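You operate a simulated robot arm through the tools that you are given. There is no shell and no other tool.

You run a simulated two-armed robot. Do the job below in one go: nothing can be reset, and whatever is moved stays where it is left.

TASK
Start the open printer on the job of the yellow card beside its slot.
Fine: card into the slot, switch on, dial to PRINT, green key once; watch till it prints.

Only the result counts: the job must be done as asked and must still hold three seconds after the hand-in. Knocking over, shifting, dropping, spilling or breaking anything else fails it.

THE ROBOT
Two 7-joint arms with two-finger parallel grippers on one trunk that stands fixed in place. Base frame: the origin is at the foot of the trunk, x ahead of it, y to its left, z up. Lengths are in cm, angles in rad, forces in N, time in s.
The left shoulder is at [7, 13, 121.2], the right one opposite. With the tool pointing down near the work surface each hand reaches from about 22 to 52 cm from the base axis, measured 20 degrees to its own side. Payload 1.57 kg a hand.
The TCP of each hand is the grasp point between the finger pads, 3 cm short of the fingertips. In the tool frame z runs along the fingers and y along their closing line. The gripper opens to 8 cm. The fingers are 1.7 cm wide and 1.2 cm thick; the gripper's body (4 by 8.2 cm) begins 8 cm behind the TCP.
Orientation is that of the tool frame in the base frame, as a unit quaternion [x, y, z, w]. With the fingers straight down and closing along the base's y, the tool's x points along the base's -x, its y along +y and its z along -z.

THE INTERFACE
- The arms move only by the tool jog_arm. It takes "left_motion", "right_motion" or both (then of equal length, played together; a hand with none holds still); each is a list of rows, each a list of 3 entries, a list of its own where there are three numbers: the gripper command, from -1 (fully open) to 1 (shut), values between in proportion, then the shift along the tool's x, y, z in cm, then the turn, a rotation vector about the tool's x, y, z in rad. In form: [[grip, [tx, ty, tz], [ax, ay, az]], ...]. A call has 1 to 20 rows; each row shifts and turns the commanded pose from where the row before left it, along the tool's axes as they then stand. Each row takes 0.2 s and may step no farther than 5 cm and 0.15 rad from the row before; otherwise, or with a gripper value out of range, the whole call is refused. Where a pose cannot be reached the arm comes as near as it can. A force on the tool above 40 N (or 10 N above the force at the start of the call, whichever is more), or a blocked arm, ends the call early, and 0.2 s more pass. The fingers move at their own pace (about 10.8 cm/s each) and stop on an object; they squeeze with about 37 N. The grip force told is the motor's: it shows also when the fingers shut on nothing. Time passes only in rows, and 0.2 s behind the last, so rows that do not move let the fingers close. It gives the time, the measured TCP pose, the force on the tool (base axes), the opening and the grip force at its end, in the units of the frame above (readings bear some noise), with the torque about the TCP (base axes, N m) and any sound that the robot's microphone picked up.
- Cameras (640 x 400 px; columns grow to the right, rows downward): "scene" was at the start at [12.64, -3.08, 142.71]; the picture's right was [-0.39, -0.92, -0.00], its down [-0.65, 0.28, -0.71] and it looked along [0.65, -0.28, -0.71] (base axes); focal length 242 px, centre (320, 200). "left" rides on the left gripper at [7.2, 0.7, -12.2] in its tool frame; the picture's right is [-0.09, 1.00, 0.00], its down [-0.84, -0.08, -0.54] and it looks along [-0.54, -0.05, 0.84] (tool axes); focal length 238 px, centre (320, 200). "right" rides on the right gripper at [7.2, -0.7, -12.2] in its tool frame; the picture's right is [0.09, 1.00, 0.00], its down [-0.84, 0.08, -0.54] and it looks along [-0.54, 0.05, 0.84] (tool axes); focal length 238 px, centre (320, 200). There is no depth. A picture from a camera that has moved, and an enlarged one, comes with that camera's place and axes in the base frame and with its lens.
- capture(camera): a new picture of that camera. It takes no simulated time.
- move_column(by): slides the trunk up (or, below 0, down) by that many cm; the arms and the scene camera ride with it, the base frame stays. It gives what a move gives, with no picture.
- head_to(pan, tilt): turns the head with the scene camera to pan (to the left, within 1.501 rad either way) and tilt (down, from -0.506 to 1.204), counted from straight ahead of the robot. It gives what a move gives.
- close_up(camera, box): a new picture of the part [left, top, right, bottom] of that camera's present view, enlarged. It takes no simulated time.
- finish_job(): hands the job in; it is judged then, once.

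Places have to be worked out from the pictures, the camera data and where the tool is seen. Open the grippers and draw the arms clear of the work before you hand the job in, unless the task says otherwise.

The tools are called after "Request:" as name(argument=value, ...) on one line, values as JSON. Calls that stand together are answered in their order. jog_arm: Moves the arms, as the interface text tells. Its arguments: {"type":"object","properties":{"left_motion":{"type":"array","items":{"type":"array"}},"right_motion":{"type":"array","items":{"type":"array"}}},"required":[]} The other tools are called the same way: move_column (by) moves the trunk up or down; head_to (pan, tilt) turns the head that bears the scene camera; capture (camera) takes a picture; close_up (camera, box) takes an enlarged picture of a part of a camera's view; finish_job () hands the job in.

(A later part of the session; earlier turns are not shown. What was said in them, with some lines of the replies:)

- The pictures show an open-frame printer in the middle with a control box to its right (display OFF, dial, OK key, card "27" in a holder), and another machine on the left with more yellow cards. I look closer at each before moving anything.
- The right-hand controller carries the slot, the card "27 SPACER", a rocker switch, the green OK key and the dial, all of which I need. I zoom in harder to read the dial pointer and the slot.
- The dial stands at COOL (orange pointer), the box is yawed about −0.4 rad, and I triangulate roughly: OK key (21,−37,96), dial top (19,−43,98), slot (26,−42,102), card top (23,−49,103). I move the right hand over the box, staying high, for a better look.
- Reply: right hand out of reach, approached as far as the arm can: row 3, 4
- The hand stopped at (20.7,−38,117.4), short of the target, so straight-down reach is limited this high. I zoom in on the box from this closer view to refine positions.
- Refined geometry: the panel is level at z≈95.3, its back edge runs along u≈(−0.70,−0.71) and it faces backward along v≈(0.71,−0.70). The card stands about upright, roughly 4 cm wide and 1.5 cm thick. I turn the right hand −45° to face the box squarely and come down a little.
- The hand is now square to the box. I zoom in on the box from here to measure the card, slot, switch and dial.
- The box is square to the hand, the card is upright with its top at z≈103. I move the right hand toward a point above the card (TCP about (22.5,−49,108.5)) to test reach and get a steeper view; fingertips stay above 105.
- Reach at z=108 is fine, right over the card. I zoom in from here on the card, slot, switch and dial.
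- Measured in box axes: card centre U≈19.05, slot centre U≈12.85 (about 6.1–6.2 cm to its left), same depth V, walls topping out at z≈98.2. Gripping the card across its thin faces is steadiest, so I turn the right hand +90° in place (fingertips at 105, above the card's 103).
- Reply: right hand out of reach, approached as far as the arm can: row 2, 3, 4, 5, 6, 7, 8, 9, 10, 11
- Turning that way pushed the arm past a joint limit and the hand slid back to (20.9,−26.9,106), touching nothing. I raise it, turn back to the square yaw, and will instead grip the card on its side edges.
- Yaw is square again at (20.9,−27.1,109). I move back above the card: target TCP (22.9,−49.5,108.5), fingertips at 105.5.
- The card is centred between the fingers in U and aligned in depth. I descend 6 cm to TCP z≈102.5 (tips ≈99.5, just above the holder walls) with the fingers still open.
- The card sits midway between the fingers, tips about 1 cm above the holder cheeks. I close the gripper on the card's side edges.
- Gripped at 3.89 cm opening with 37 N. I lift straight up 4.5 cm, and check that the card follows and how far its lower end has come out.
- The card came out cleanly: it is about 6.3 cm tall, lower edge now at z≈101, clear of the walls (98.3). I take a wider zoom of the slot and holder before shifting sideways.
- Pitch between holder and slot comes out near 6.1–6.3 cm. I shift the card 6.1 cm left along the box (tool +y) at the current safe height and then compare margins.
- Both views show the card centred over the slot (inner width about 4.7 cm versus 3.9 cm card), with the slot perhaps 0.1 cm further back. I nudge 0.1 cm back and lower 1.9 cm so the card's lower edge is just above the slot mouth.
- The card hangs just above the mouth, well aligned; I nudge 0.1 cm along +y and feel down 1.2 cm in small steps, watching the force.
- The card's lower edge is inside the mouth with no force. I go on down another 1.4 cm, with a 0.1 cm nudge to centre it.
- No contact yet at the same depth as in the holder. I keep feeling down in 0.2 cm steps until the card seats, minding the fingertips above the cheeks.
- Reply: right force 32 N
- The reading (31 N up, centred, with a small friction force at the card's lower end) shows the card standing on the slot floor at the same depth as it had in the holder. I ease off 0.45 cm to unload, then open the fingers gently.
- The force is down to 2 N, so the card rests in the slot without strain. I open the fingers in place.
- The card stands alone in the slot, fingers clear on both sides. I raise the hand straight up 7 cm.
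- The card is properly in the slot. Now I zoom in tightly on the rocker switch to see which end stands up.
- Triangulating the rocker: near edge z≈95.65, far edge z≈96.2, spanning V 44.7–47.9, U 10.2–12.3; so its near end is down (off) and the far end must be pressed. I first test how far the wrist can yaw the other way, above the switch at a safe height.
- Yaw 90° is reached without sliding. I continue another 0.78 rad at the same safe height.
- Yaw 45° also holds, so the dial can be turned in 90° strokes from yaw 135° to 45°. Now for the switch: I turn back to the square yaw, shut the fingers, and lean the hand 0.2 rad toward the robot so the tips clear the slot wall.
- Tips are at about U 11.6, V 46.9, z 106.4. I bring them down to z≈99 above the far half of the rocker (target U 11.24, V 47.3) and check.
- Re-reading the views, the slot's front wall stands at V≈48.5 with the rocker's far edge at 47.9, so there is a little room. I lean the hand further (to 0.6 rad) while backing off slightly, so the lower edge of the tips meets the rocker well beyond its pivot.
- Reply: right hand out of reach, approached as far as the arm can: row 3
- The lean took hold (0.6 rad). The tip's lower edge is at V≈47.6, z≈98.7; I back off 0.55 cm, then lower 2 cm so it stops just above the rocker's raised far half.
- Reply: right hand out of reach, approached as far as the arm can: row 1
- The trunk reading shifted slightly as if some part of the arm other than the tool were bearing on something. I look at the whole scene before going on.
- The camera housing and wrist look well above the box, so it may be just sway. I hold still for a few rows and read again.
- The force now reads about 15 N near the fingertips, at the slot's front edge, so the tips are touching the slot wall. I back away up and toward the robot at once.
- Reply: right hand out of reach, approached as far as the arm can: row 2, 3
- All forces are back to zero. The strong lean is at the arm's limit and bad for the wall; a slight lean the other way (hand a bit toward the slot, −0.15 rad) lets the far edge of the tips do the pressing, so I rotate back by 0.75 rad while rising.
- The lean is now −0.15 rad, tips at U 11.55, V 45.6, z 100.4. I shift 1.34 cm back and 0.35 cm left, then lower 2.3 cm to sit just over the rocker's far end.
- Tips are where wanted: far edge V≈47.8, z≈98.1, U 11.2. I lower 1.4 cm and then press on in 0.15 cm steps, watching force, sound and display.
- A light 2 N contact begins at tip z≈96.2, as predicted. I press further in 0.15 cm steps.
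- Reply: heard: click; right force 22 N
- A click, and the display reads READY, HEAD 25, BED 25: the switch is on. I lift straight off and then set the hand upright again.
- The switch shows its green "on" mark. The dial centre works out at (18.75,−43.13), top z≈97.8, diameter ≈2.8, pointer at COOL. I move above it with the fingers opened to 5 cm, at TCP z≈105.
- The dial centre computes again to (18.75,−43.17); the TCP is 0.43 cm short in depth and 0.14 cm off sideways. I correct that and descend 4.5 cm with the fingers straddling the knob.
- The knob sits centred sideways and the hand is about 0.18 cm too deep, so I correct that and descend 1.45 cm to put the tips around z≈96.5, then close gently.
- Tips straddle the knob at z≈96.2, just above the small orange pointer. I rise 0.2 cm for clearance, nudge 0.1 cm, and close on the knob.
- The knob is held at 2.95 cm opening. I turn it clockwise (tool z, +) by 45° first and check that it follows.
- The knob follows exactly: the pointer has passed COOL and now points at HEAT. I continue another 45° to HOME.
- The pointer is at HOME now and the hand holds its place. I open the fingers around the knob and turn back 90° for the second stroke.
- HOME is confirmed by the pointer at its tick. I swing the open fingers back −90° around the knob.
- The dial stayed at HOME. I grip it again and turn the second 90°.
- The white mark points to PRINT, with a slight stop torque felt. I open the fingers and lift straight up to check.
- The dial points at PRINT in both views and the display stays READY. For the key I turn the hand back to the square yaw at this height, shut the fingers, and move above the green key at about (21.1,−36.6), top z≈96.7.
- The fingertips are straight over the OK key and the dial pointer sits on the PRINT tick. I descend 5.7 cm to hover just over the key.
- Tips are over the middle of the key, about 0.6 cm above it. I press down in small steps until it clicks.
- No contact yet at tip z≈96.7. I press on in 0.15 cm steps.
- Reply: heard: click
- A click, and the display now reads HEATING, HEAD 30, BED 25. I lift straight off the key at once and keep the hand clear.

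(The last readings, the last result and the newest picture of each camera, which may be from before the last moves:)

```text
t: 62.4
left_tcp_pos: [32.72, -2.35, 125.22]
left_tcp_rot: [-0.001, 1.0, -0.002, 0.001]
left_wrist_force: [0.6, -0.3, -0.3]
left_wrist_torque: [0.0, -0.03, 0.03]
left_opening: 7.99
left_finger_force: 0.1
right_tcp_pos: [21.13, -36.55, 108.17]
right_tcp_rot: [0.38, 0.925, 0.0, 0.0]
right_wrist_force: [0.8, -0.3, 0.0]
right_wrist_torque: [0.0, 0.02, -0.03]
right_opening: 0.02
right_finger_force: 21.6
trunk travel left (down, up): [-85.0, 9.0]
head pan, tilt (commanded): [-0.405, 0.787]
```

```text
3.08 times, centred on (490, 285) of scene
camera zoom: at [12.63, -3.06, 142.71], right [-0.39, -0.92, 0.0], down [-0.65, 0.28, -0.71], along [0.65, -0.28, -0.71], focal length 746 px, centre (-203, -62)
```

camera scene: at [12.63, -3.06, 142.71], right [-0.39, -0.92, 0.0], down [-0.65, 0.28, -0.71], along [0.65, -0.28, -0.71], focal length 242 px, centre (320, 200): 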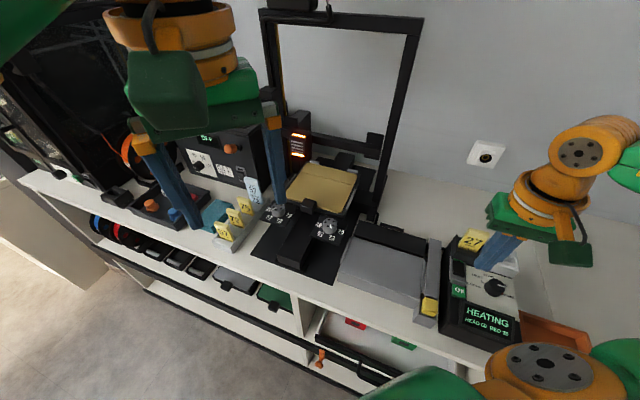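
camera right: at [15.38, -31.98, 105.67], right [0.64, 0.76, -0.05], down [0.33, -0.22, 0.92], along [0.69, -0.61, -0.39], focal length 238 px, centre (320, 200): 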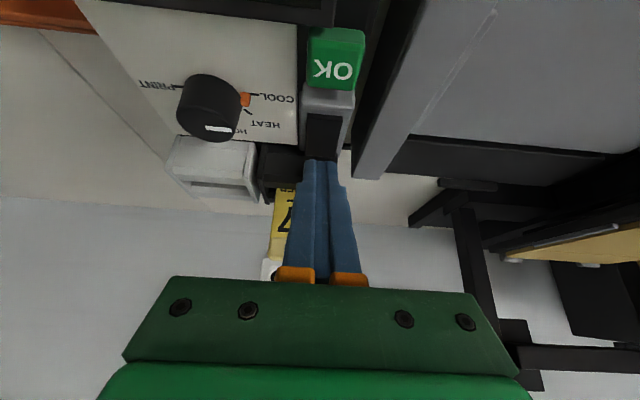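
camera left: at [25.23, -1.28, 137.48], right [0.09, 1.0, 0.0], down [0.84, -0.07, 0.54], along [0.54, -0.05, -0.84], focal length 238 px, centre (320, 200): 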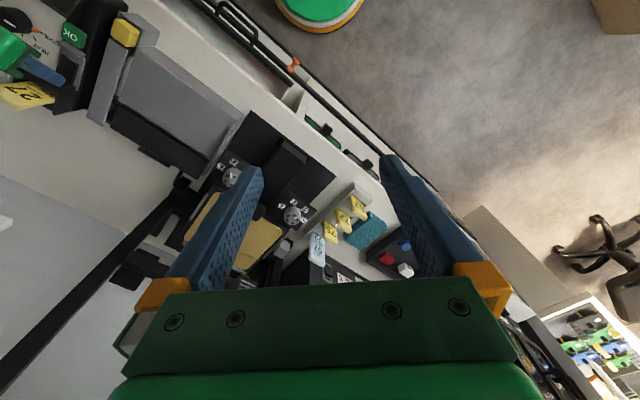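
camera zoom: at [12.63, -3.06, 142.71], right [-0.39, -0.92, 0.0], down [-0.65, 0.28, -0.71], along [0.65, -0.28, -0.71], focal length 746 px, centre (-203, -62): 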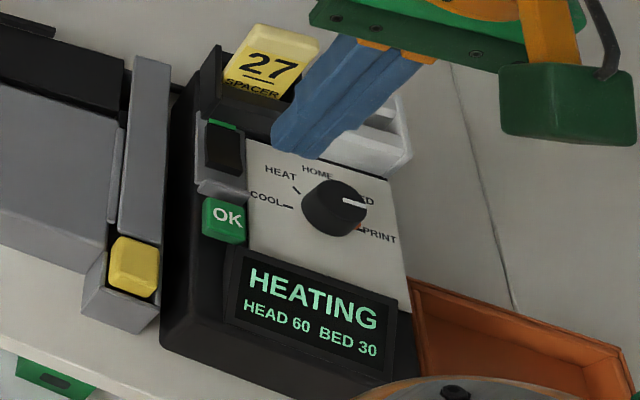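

The printer's head is glowing and the display counts up (HEAD 60, BED 30). I draw the right arm up and back to its starting place with the gripper opened once clear, while watching the heating.

Request:
jog_arm(right_motion=[[1, [0.5, 0.5, -3], [0, 0, 0]], [1, [1.95, 2.115, -2.5], [0, 0, 0]], [1, [1.95, 2.115, -2.0], [0, 0, 0]], [0.5, [1.95, 2.115, -1.5], [0, 0, 0]], [-0.5, [1.4, 1.6, -1.0], [0, 0, 0]], [-1, [0, 0, 0], [0, 0, 0]], [-1, [0, 0, 0], [0, 0, 0]]])

Request:
capture(camera="scene")

Request:
close_up(camera="scene", box=[430, 220, 550, 350])

Request:
capture(camera="left")

```text
t: 64.0
left_tcp_pos: [32.78, -2.2, 125.23]
left_tcp_rot: [-0.003, 1.0, 0.0, 0.001]
left_wrist_force: [0.5, 0.7, 0.2]
left_wrist_torque: [-0.01, 0.02, -0.01]
left_opening: 8.01
left_finger_force: 0.0
right_tcp_pos: [21.55, -25.26, 118.27]
right_tcp_rot: [0.379, 0.925, 0.0, 0.001]
right_wrist_force: [1.2, 0.7, 0.3]
right_wrist_torque: [-0.03, -0.03, 0.04]
right_opening: 8.03
right_finger_force: 0.0
trunk travel left (down, up): [-85.0, 9.0]
head pan, tilt (commanded): [-0.405, 0.787]
```

```text
taken
camera scene: at [12.65, -3.13, 142.71], right [-0.39, -0.92, 0.0], down [-0.65, 0.28, -0.71], along [0.65, -0.28, -0.71], focal length 242 px, centre (320, 200)
```

scene: 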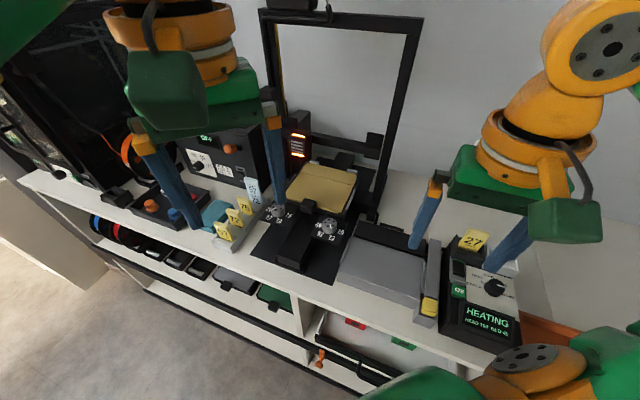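

```text
3.08 times, centred on (490, 285) of scene
camera zoom: at [12.65, -3.13, 142.71], right [-0.39, -0.92, 0.0], down [-0.65, 0.28, -0.71], along [0.65, -0.28, -0.71], focal length 746 px, centre (-203, -62)
```

zoom: 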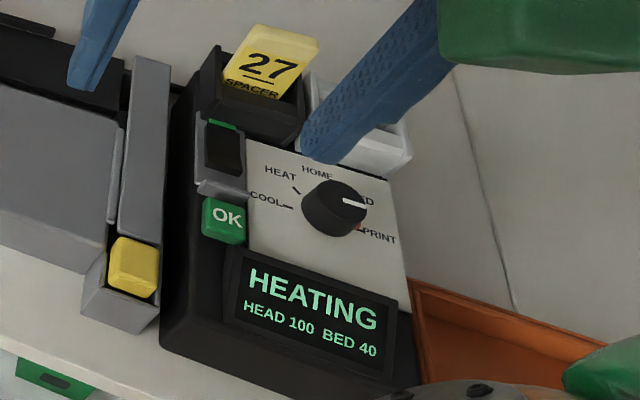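

```text
taken
camera left: at [25.46, -1.59, 137.44], right [0.09, 1.0, 0.0], down [0.84, -0.07, 0.54], along [0.54, -0.05, -0.84], focal length 238 px, centre (320, 200)
```

left: 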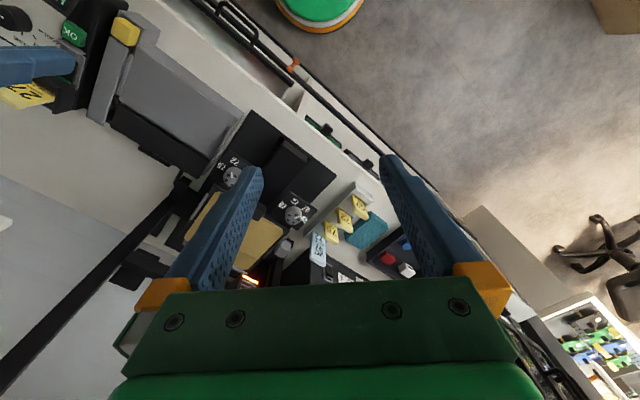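

HEAD 100, BED 40 and rising. Both arms are well clear; I hold still and let time pass.

Request:
jog_arm(right_motion=[[-1, [0, 0, 0], [0, 0, 0]], [-1, [0, 0, 0], [0, 0, 0]], [-1, [0, 0, 0], [0, 0, 0]], [-1, [0, 0, 0], [0, 0, 0]], [-1, [0, 0, 0], [0, 0, 0]], [-1, [0, 0, 0], [0, 0, 0]], [-1, [0, 0, 0], [0, 0, 0]], [-1, [0, 0, 0], [0, 0, 0]], [-1, [0, 0, 0], [0, 0, 0]], [-1, [0, 0, 0], [0, 0, 0]], [-1, [0, 0, 0], [0, 0, 0]], [-1, [0, 0, 0], [0, 0, 0]], [-1, [0, 0, 0], [0, 0, 0]], [-1, [0, 0, 0], [0, 0, 0]], [-1, [0, 0, 0], [0, 0, 0]], [-1, [0, 0, 0], [0, 0, 0]], [-1, [0, 0, 0], [0, 0, 0]], [-1, [0, 0, 0], [0, 0, 0]], [-1, [0, 0, 0], [0, 0, 0]], [-1, [0, 0, 0], [0, 0, 0]]])

Request:
capture(camera="scene")

Request:
close_up(camera="scene", box=[430, 220, 550, 350])

```text
t: 68.2
left_tcp_pos: [32.76, -2.18, 125.22]
left_tcp_rot: [-0.001, 1.0, -0.001, 0.0]
left_wrist_force: [-0.3, 0.1, 0.8]
left_wrist_torque: [-0.01, 0.0, 0.0]
left_opening: 8.0
left_finger_force: 0.0
right_tcp_pos: [21.56, -25.07, 118.14]
right_tcp_rot: [0.379, 0.925, 0.001, 0.001]
right_wrist_force: [0.2, 0.4, -0.6]
right_wrist_torque: [-0.01, 0.0, -0.02]
right_opening: 7.99
right_finger_force: 0.1
trunk travel left (down, up): [-85.0, 9.0]
head pan, tilt (commanded): [-0.405, 0.787]
```

```text
taken
camera scene: at [12.65, -3.08, 142.71], right [-0.39, -0.92, 0.0], down [-0.65, 0.28, -0.71], along [0.65, -0.28, -0.71], focal length 242 px, centre (320, 200)
```

scene: 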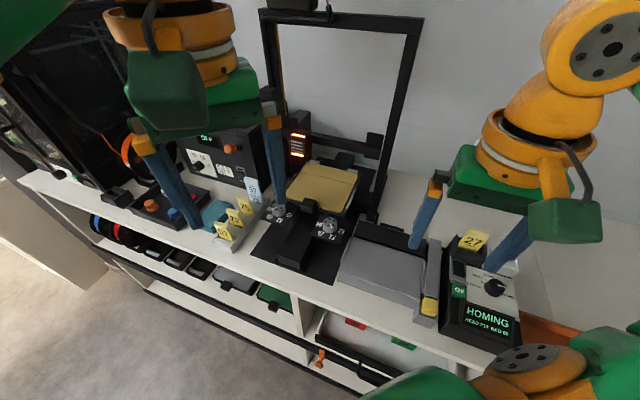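

```text
3.08 times, centred on (490, 285) of scene
camera zoom: at [12.65, -3.08, 142.71], right [-0.39, -0.92, 0.0], down [-0.65, 0.28, -0.71], along [0.65, -0.28, -0.71], focal length 746 px, centre (-203, -62)
```

zoom: 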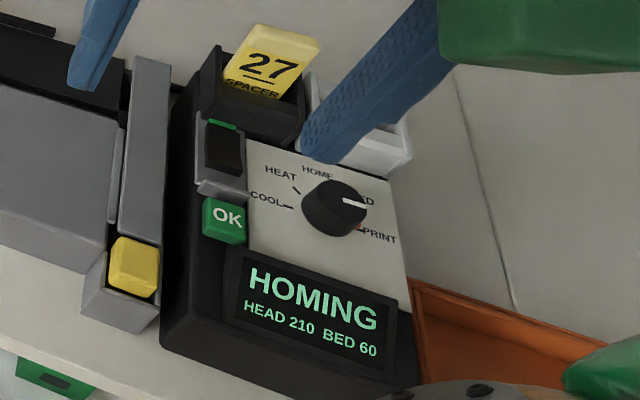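

The display now reads HOMING with HEAD 210, BED 60. I keep waiting with both arms still.

Request:
jog_arm(right_motion=[[-1, [0, 0, 0], [0, 0, 0]], [-1, [0, 0, 0], [0, 0, 0]], [-1, [0, 0, 0], [0, 0, 0]], [-1, [0, 0, 0], [0, 0, 0]], [-1, [0, 0, 0], [0, 0, 0]], [-1, [0, 0, 0], [0, 0, 0]], [-1, [0, 0, 0], [0, 0, 0]], [-1, [0, 0, 0], [0, 0, 0]], [-1, [0, 0, 0], [0, 0, 0]], [-1, [0, 0, 0], [0, 0, 0]], [-1, [0, 0, 0], [0, 0, 0]], [-1, [0, 0, 0], [0, 0, 0]], [-1, [0, 0, 0], [0, 0, 0]], [-1, [0, 0, 0], [0, 0, 0]], [-1, [0, 0, 0], [0, 0, 0]]])

Request:
capture(camera="scene")

Request:
close_up(camera="scene", box=[430, 220, 550, 350])

Request:
close_up(camera="scene", box=[230, 80, 410, 280])

```text
t: 71.4
left_tcp_pos: [32.64, -2.18, 125.14]
left_tcp_rot: [-0.001, 1.0, 0.0, 0.001]
left_wrist_force: [-1.1, 0.7, -0.5]
left_wrist_torque: [0.01, 0.01, 0.0]
left_opening: 7.99
left_finger_force: 0.0
right_tcp_pos: [21.54, -25.15, 118.2]
right_tcp_rot: [0.38, 0.925, 0.0, 0.0]
right_wrist_force: [0.3, 0.3, 0.4]
right_wrist_torque: [-0.02, -0.01, 0.03]
right_opening: 8.0
right_finger_force: 0.1
trunk travel left (down, up): [-85.0, 9.0]
head pan, tilt (commanded): [-0.405, 0.787]
```

```text
taken
camera scene: at [12.65, -3.08, 142.71], right [-0.39, -0.92, 0.0], down [-0.65, 0.28, -0.71], along [0.65, -0.28, -0.71], focal length 242 px, centre (320, 200)
```

scene: 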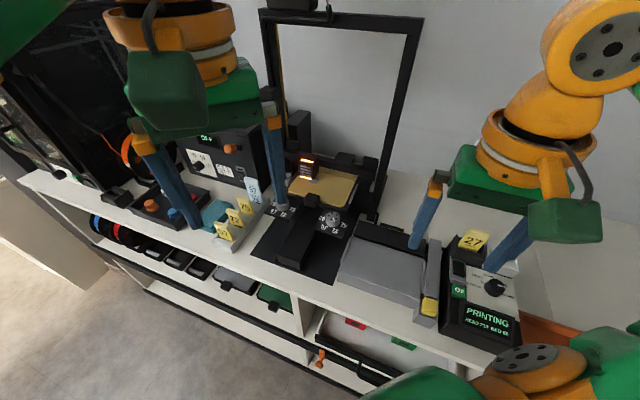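

```text
3.08 times, centred on (490, 285) of scene
camera zoom: at [12.65, -3.08, 142.71], right [-0.39, -0.92, 0.0], down [-0.65, 0.28, -0.71], along [0.65, -0.28, -0.71], focal length 746 px, centre (-203, -62)
```

zoom: 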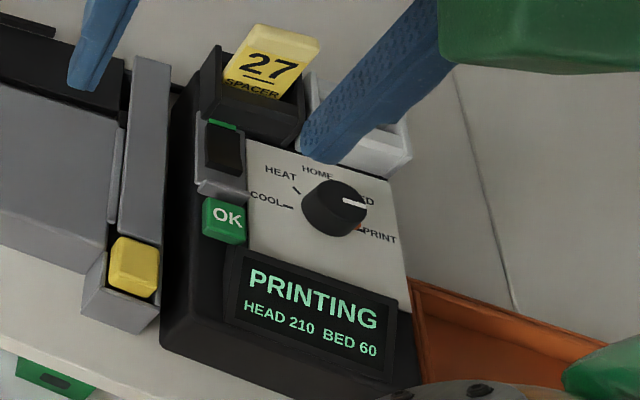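

```text
2.00 times, centred on (320, 180) of scene
camera zoom: at [12.65, -3.08, 142.71], right [-0.39, -0.92, 0.0], down [-0.65, 0.28, -0.71], along [0.65, -0.28, -0.71], focal length 485 px, centre (320, 240)
```

zoom: 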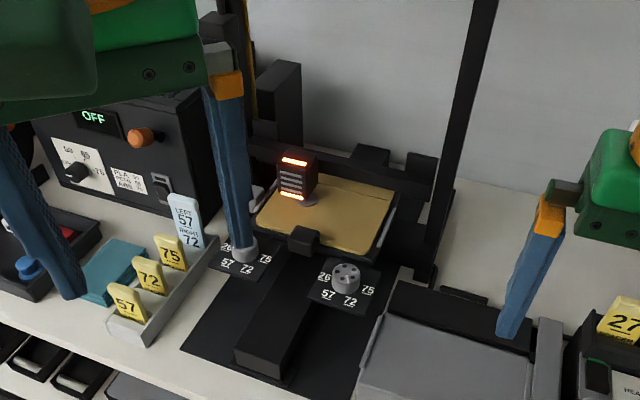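

The display reads PRINTING and the head is laying down material on the bed. I watch a few seconds more to be sure it goes on steadily.

Request:
jog_arm(right_motion=[[-1, [0, 0, 0], [0, 0, 0]], [-1, [0, 0, 0], [0, 0, 0]], [-1, [0, 0, 0], [0, 0, 0]], [-1, [0, 0, 0], [0, 0, 0]], [-1, [0, 0, 0], [0, 0, 0]], [-1, [0, 0, 0], [0, 0, 0]], [-1, [0, 0, 0], [0, 0, 0]], [-1, [0, 0, 0], [0, 0, 0]], [-1, [0, 0, 0], [0, 0, 0]], [-1, [0, 0, 0], [0, 0, 0]], [-1, [0, 0, 0], [0, 0, 0]], [-1, [0, 0, 0], [0, 0, 0]], [-1, [0, 0, 0], [0, 0, 0]], [-1, [0, 0, 0], [0, 0, 0]], [-1, [0, 0, 0], [0, 0, 0]], [-1, [0, 0, 0], [0, 0, 0]], [-1, [0, 0, 0], [0, 0, 0]], [-1, [0, 0, 0], [0, 0, 0]], [-1, [0, 0, 0], [0, 0, 0]], [-1, [0, 0, 0], [0, 0, 0]]])

Request:
close_up(camera="scene", box=[430, 220, 550, 350])

Request:
close_up(camera="scene", box=[270, 130, 380, 220])

Request:
capture(camera="scene")

```text
t: 75.6
left_tcp_pos: [32.89, -2.22, 125.22]
left_tcp_rot: [-0.002, 1.0, -0.001, 0.001]
left_wrist_force: [-0.2, 0.4, 0.2]
left_wrist_torque: [-0.01, 0.01, 0.02]
left_opening: 8.0
left_finger_force: 0.0
right_tcp_pos: [21.54, -25.15, 118.21]
right_tcp_rot: [0.38, 0.925, 0.0, 0.001]
right_wrist_force: [-0.3, 0.8, -0.8]
right_wrist_torque: [0.03, -0.01, 0.0]
right_opening: 8.04
right_finger_force: 0.1
trunk travel left (down, up): [-85.0, 9.0]
head pan, tilt (commanded): [-0.405, 0.787]
```

```text
3.08 times, centred on (490, 285) of scene
camera zoom: at [12.65, -3.08, 142.71], right [-0.39, -0.92, 0.0], down [-0.65, 0.28, -0.71], along [0.65, -0.28, -0.71], focal length 746 px, centre (-203, -62)
```

zoom: 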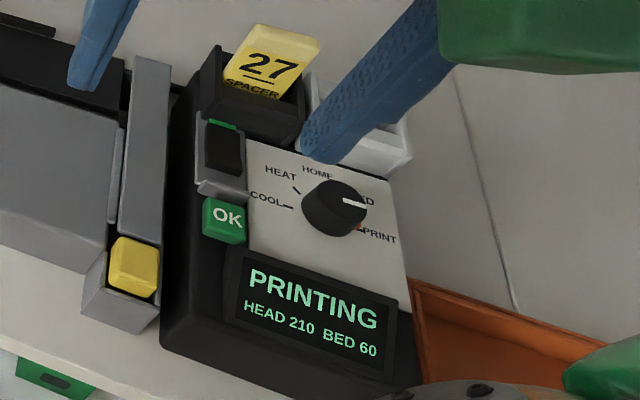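

```text
4.44 times, centred on (325, 175) of scene
camera zoom: at [12.65, -3.08, 142.71], right [-0.39, -0.92, 0.0], down [-0.65, 0.28, -0.71], along [0.65, -0.28, -0.71], focal length 1078 px, centre (298, 311)
```

zoom: 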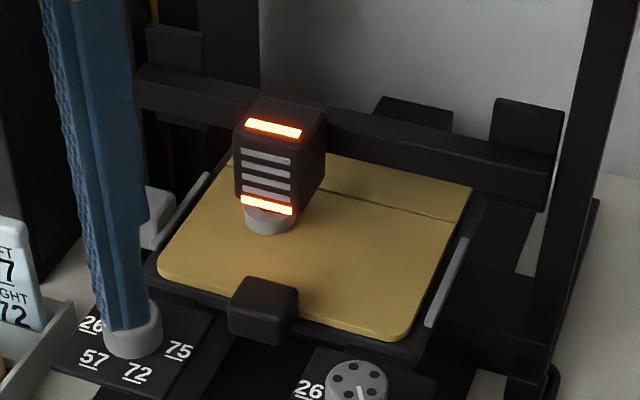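

```text
taken
camera scene: at [12.65, -3.08, 142.71], right [-0.39, -0.92, 0.0], down [-0.65, 0.28, -0.71], along [0.65, -0.28, -0.71], focal length 242 px, centre (320, 200)
```

scene: 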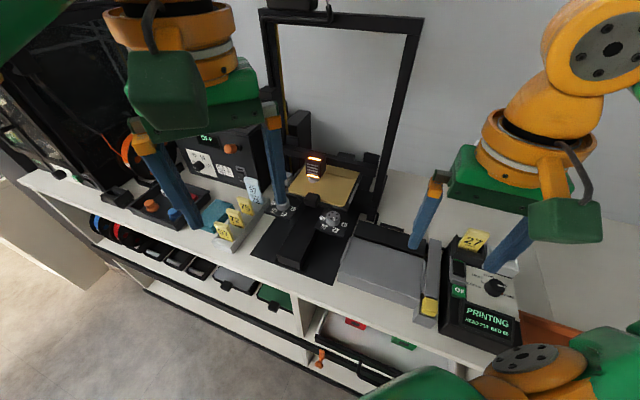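

PRINTING holds steadily and a round grey spacer is growing on the bed. The card, switch and dial are as set, both grippers are open and clear, so I hand the job in.

Request:
finish_job()

```text
The job is handed in.
```

The open printer is printing the job on yellow card 27, "SPACER". A round grey part was already growing on the bed when I handed the job in.

- **Card:** it came out of its holder and sits fully in the slot.
- **Switch:** it is on; the display went from OFF to READY.
- **Dial:** it is turned from COOL to PRINT.
- **Green key:** I pressed it once. The display went through HEATING and HOMING to PRINTING, at HEAD 210 and BED 60. It was still PRINTING about four seconds later, at my last look before the hand-in.

While lining up on the switch, my fingertips pressed lightly against the front wall of the slot (about 15 N). I backed off at once. The card had not shifted in the later pictures, and I saw nothing else moved or knocked over.

Both grippers are open and both arms are clear of the work.
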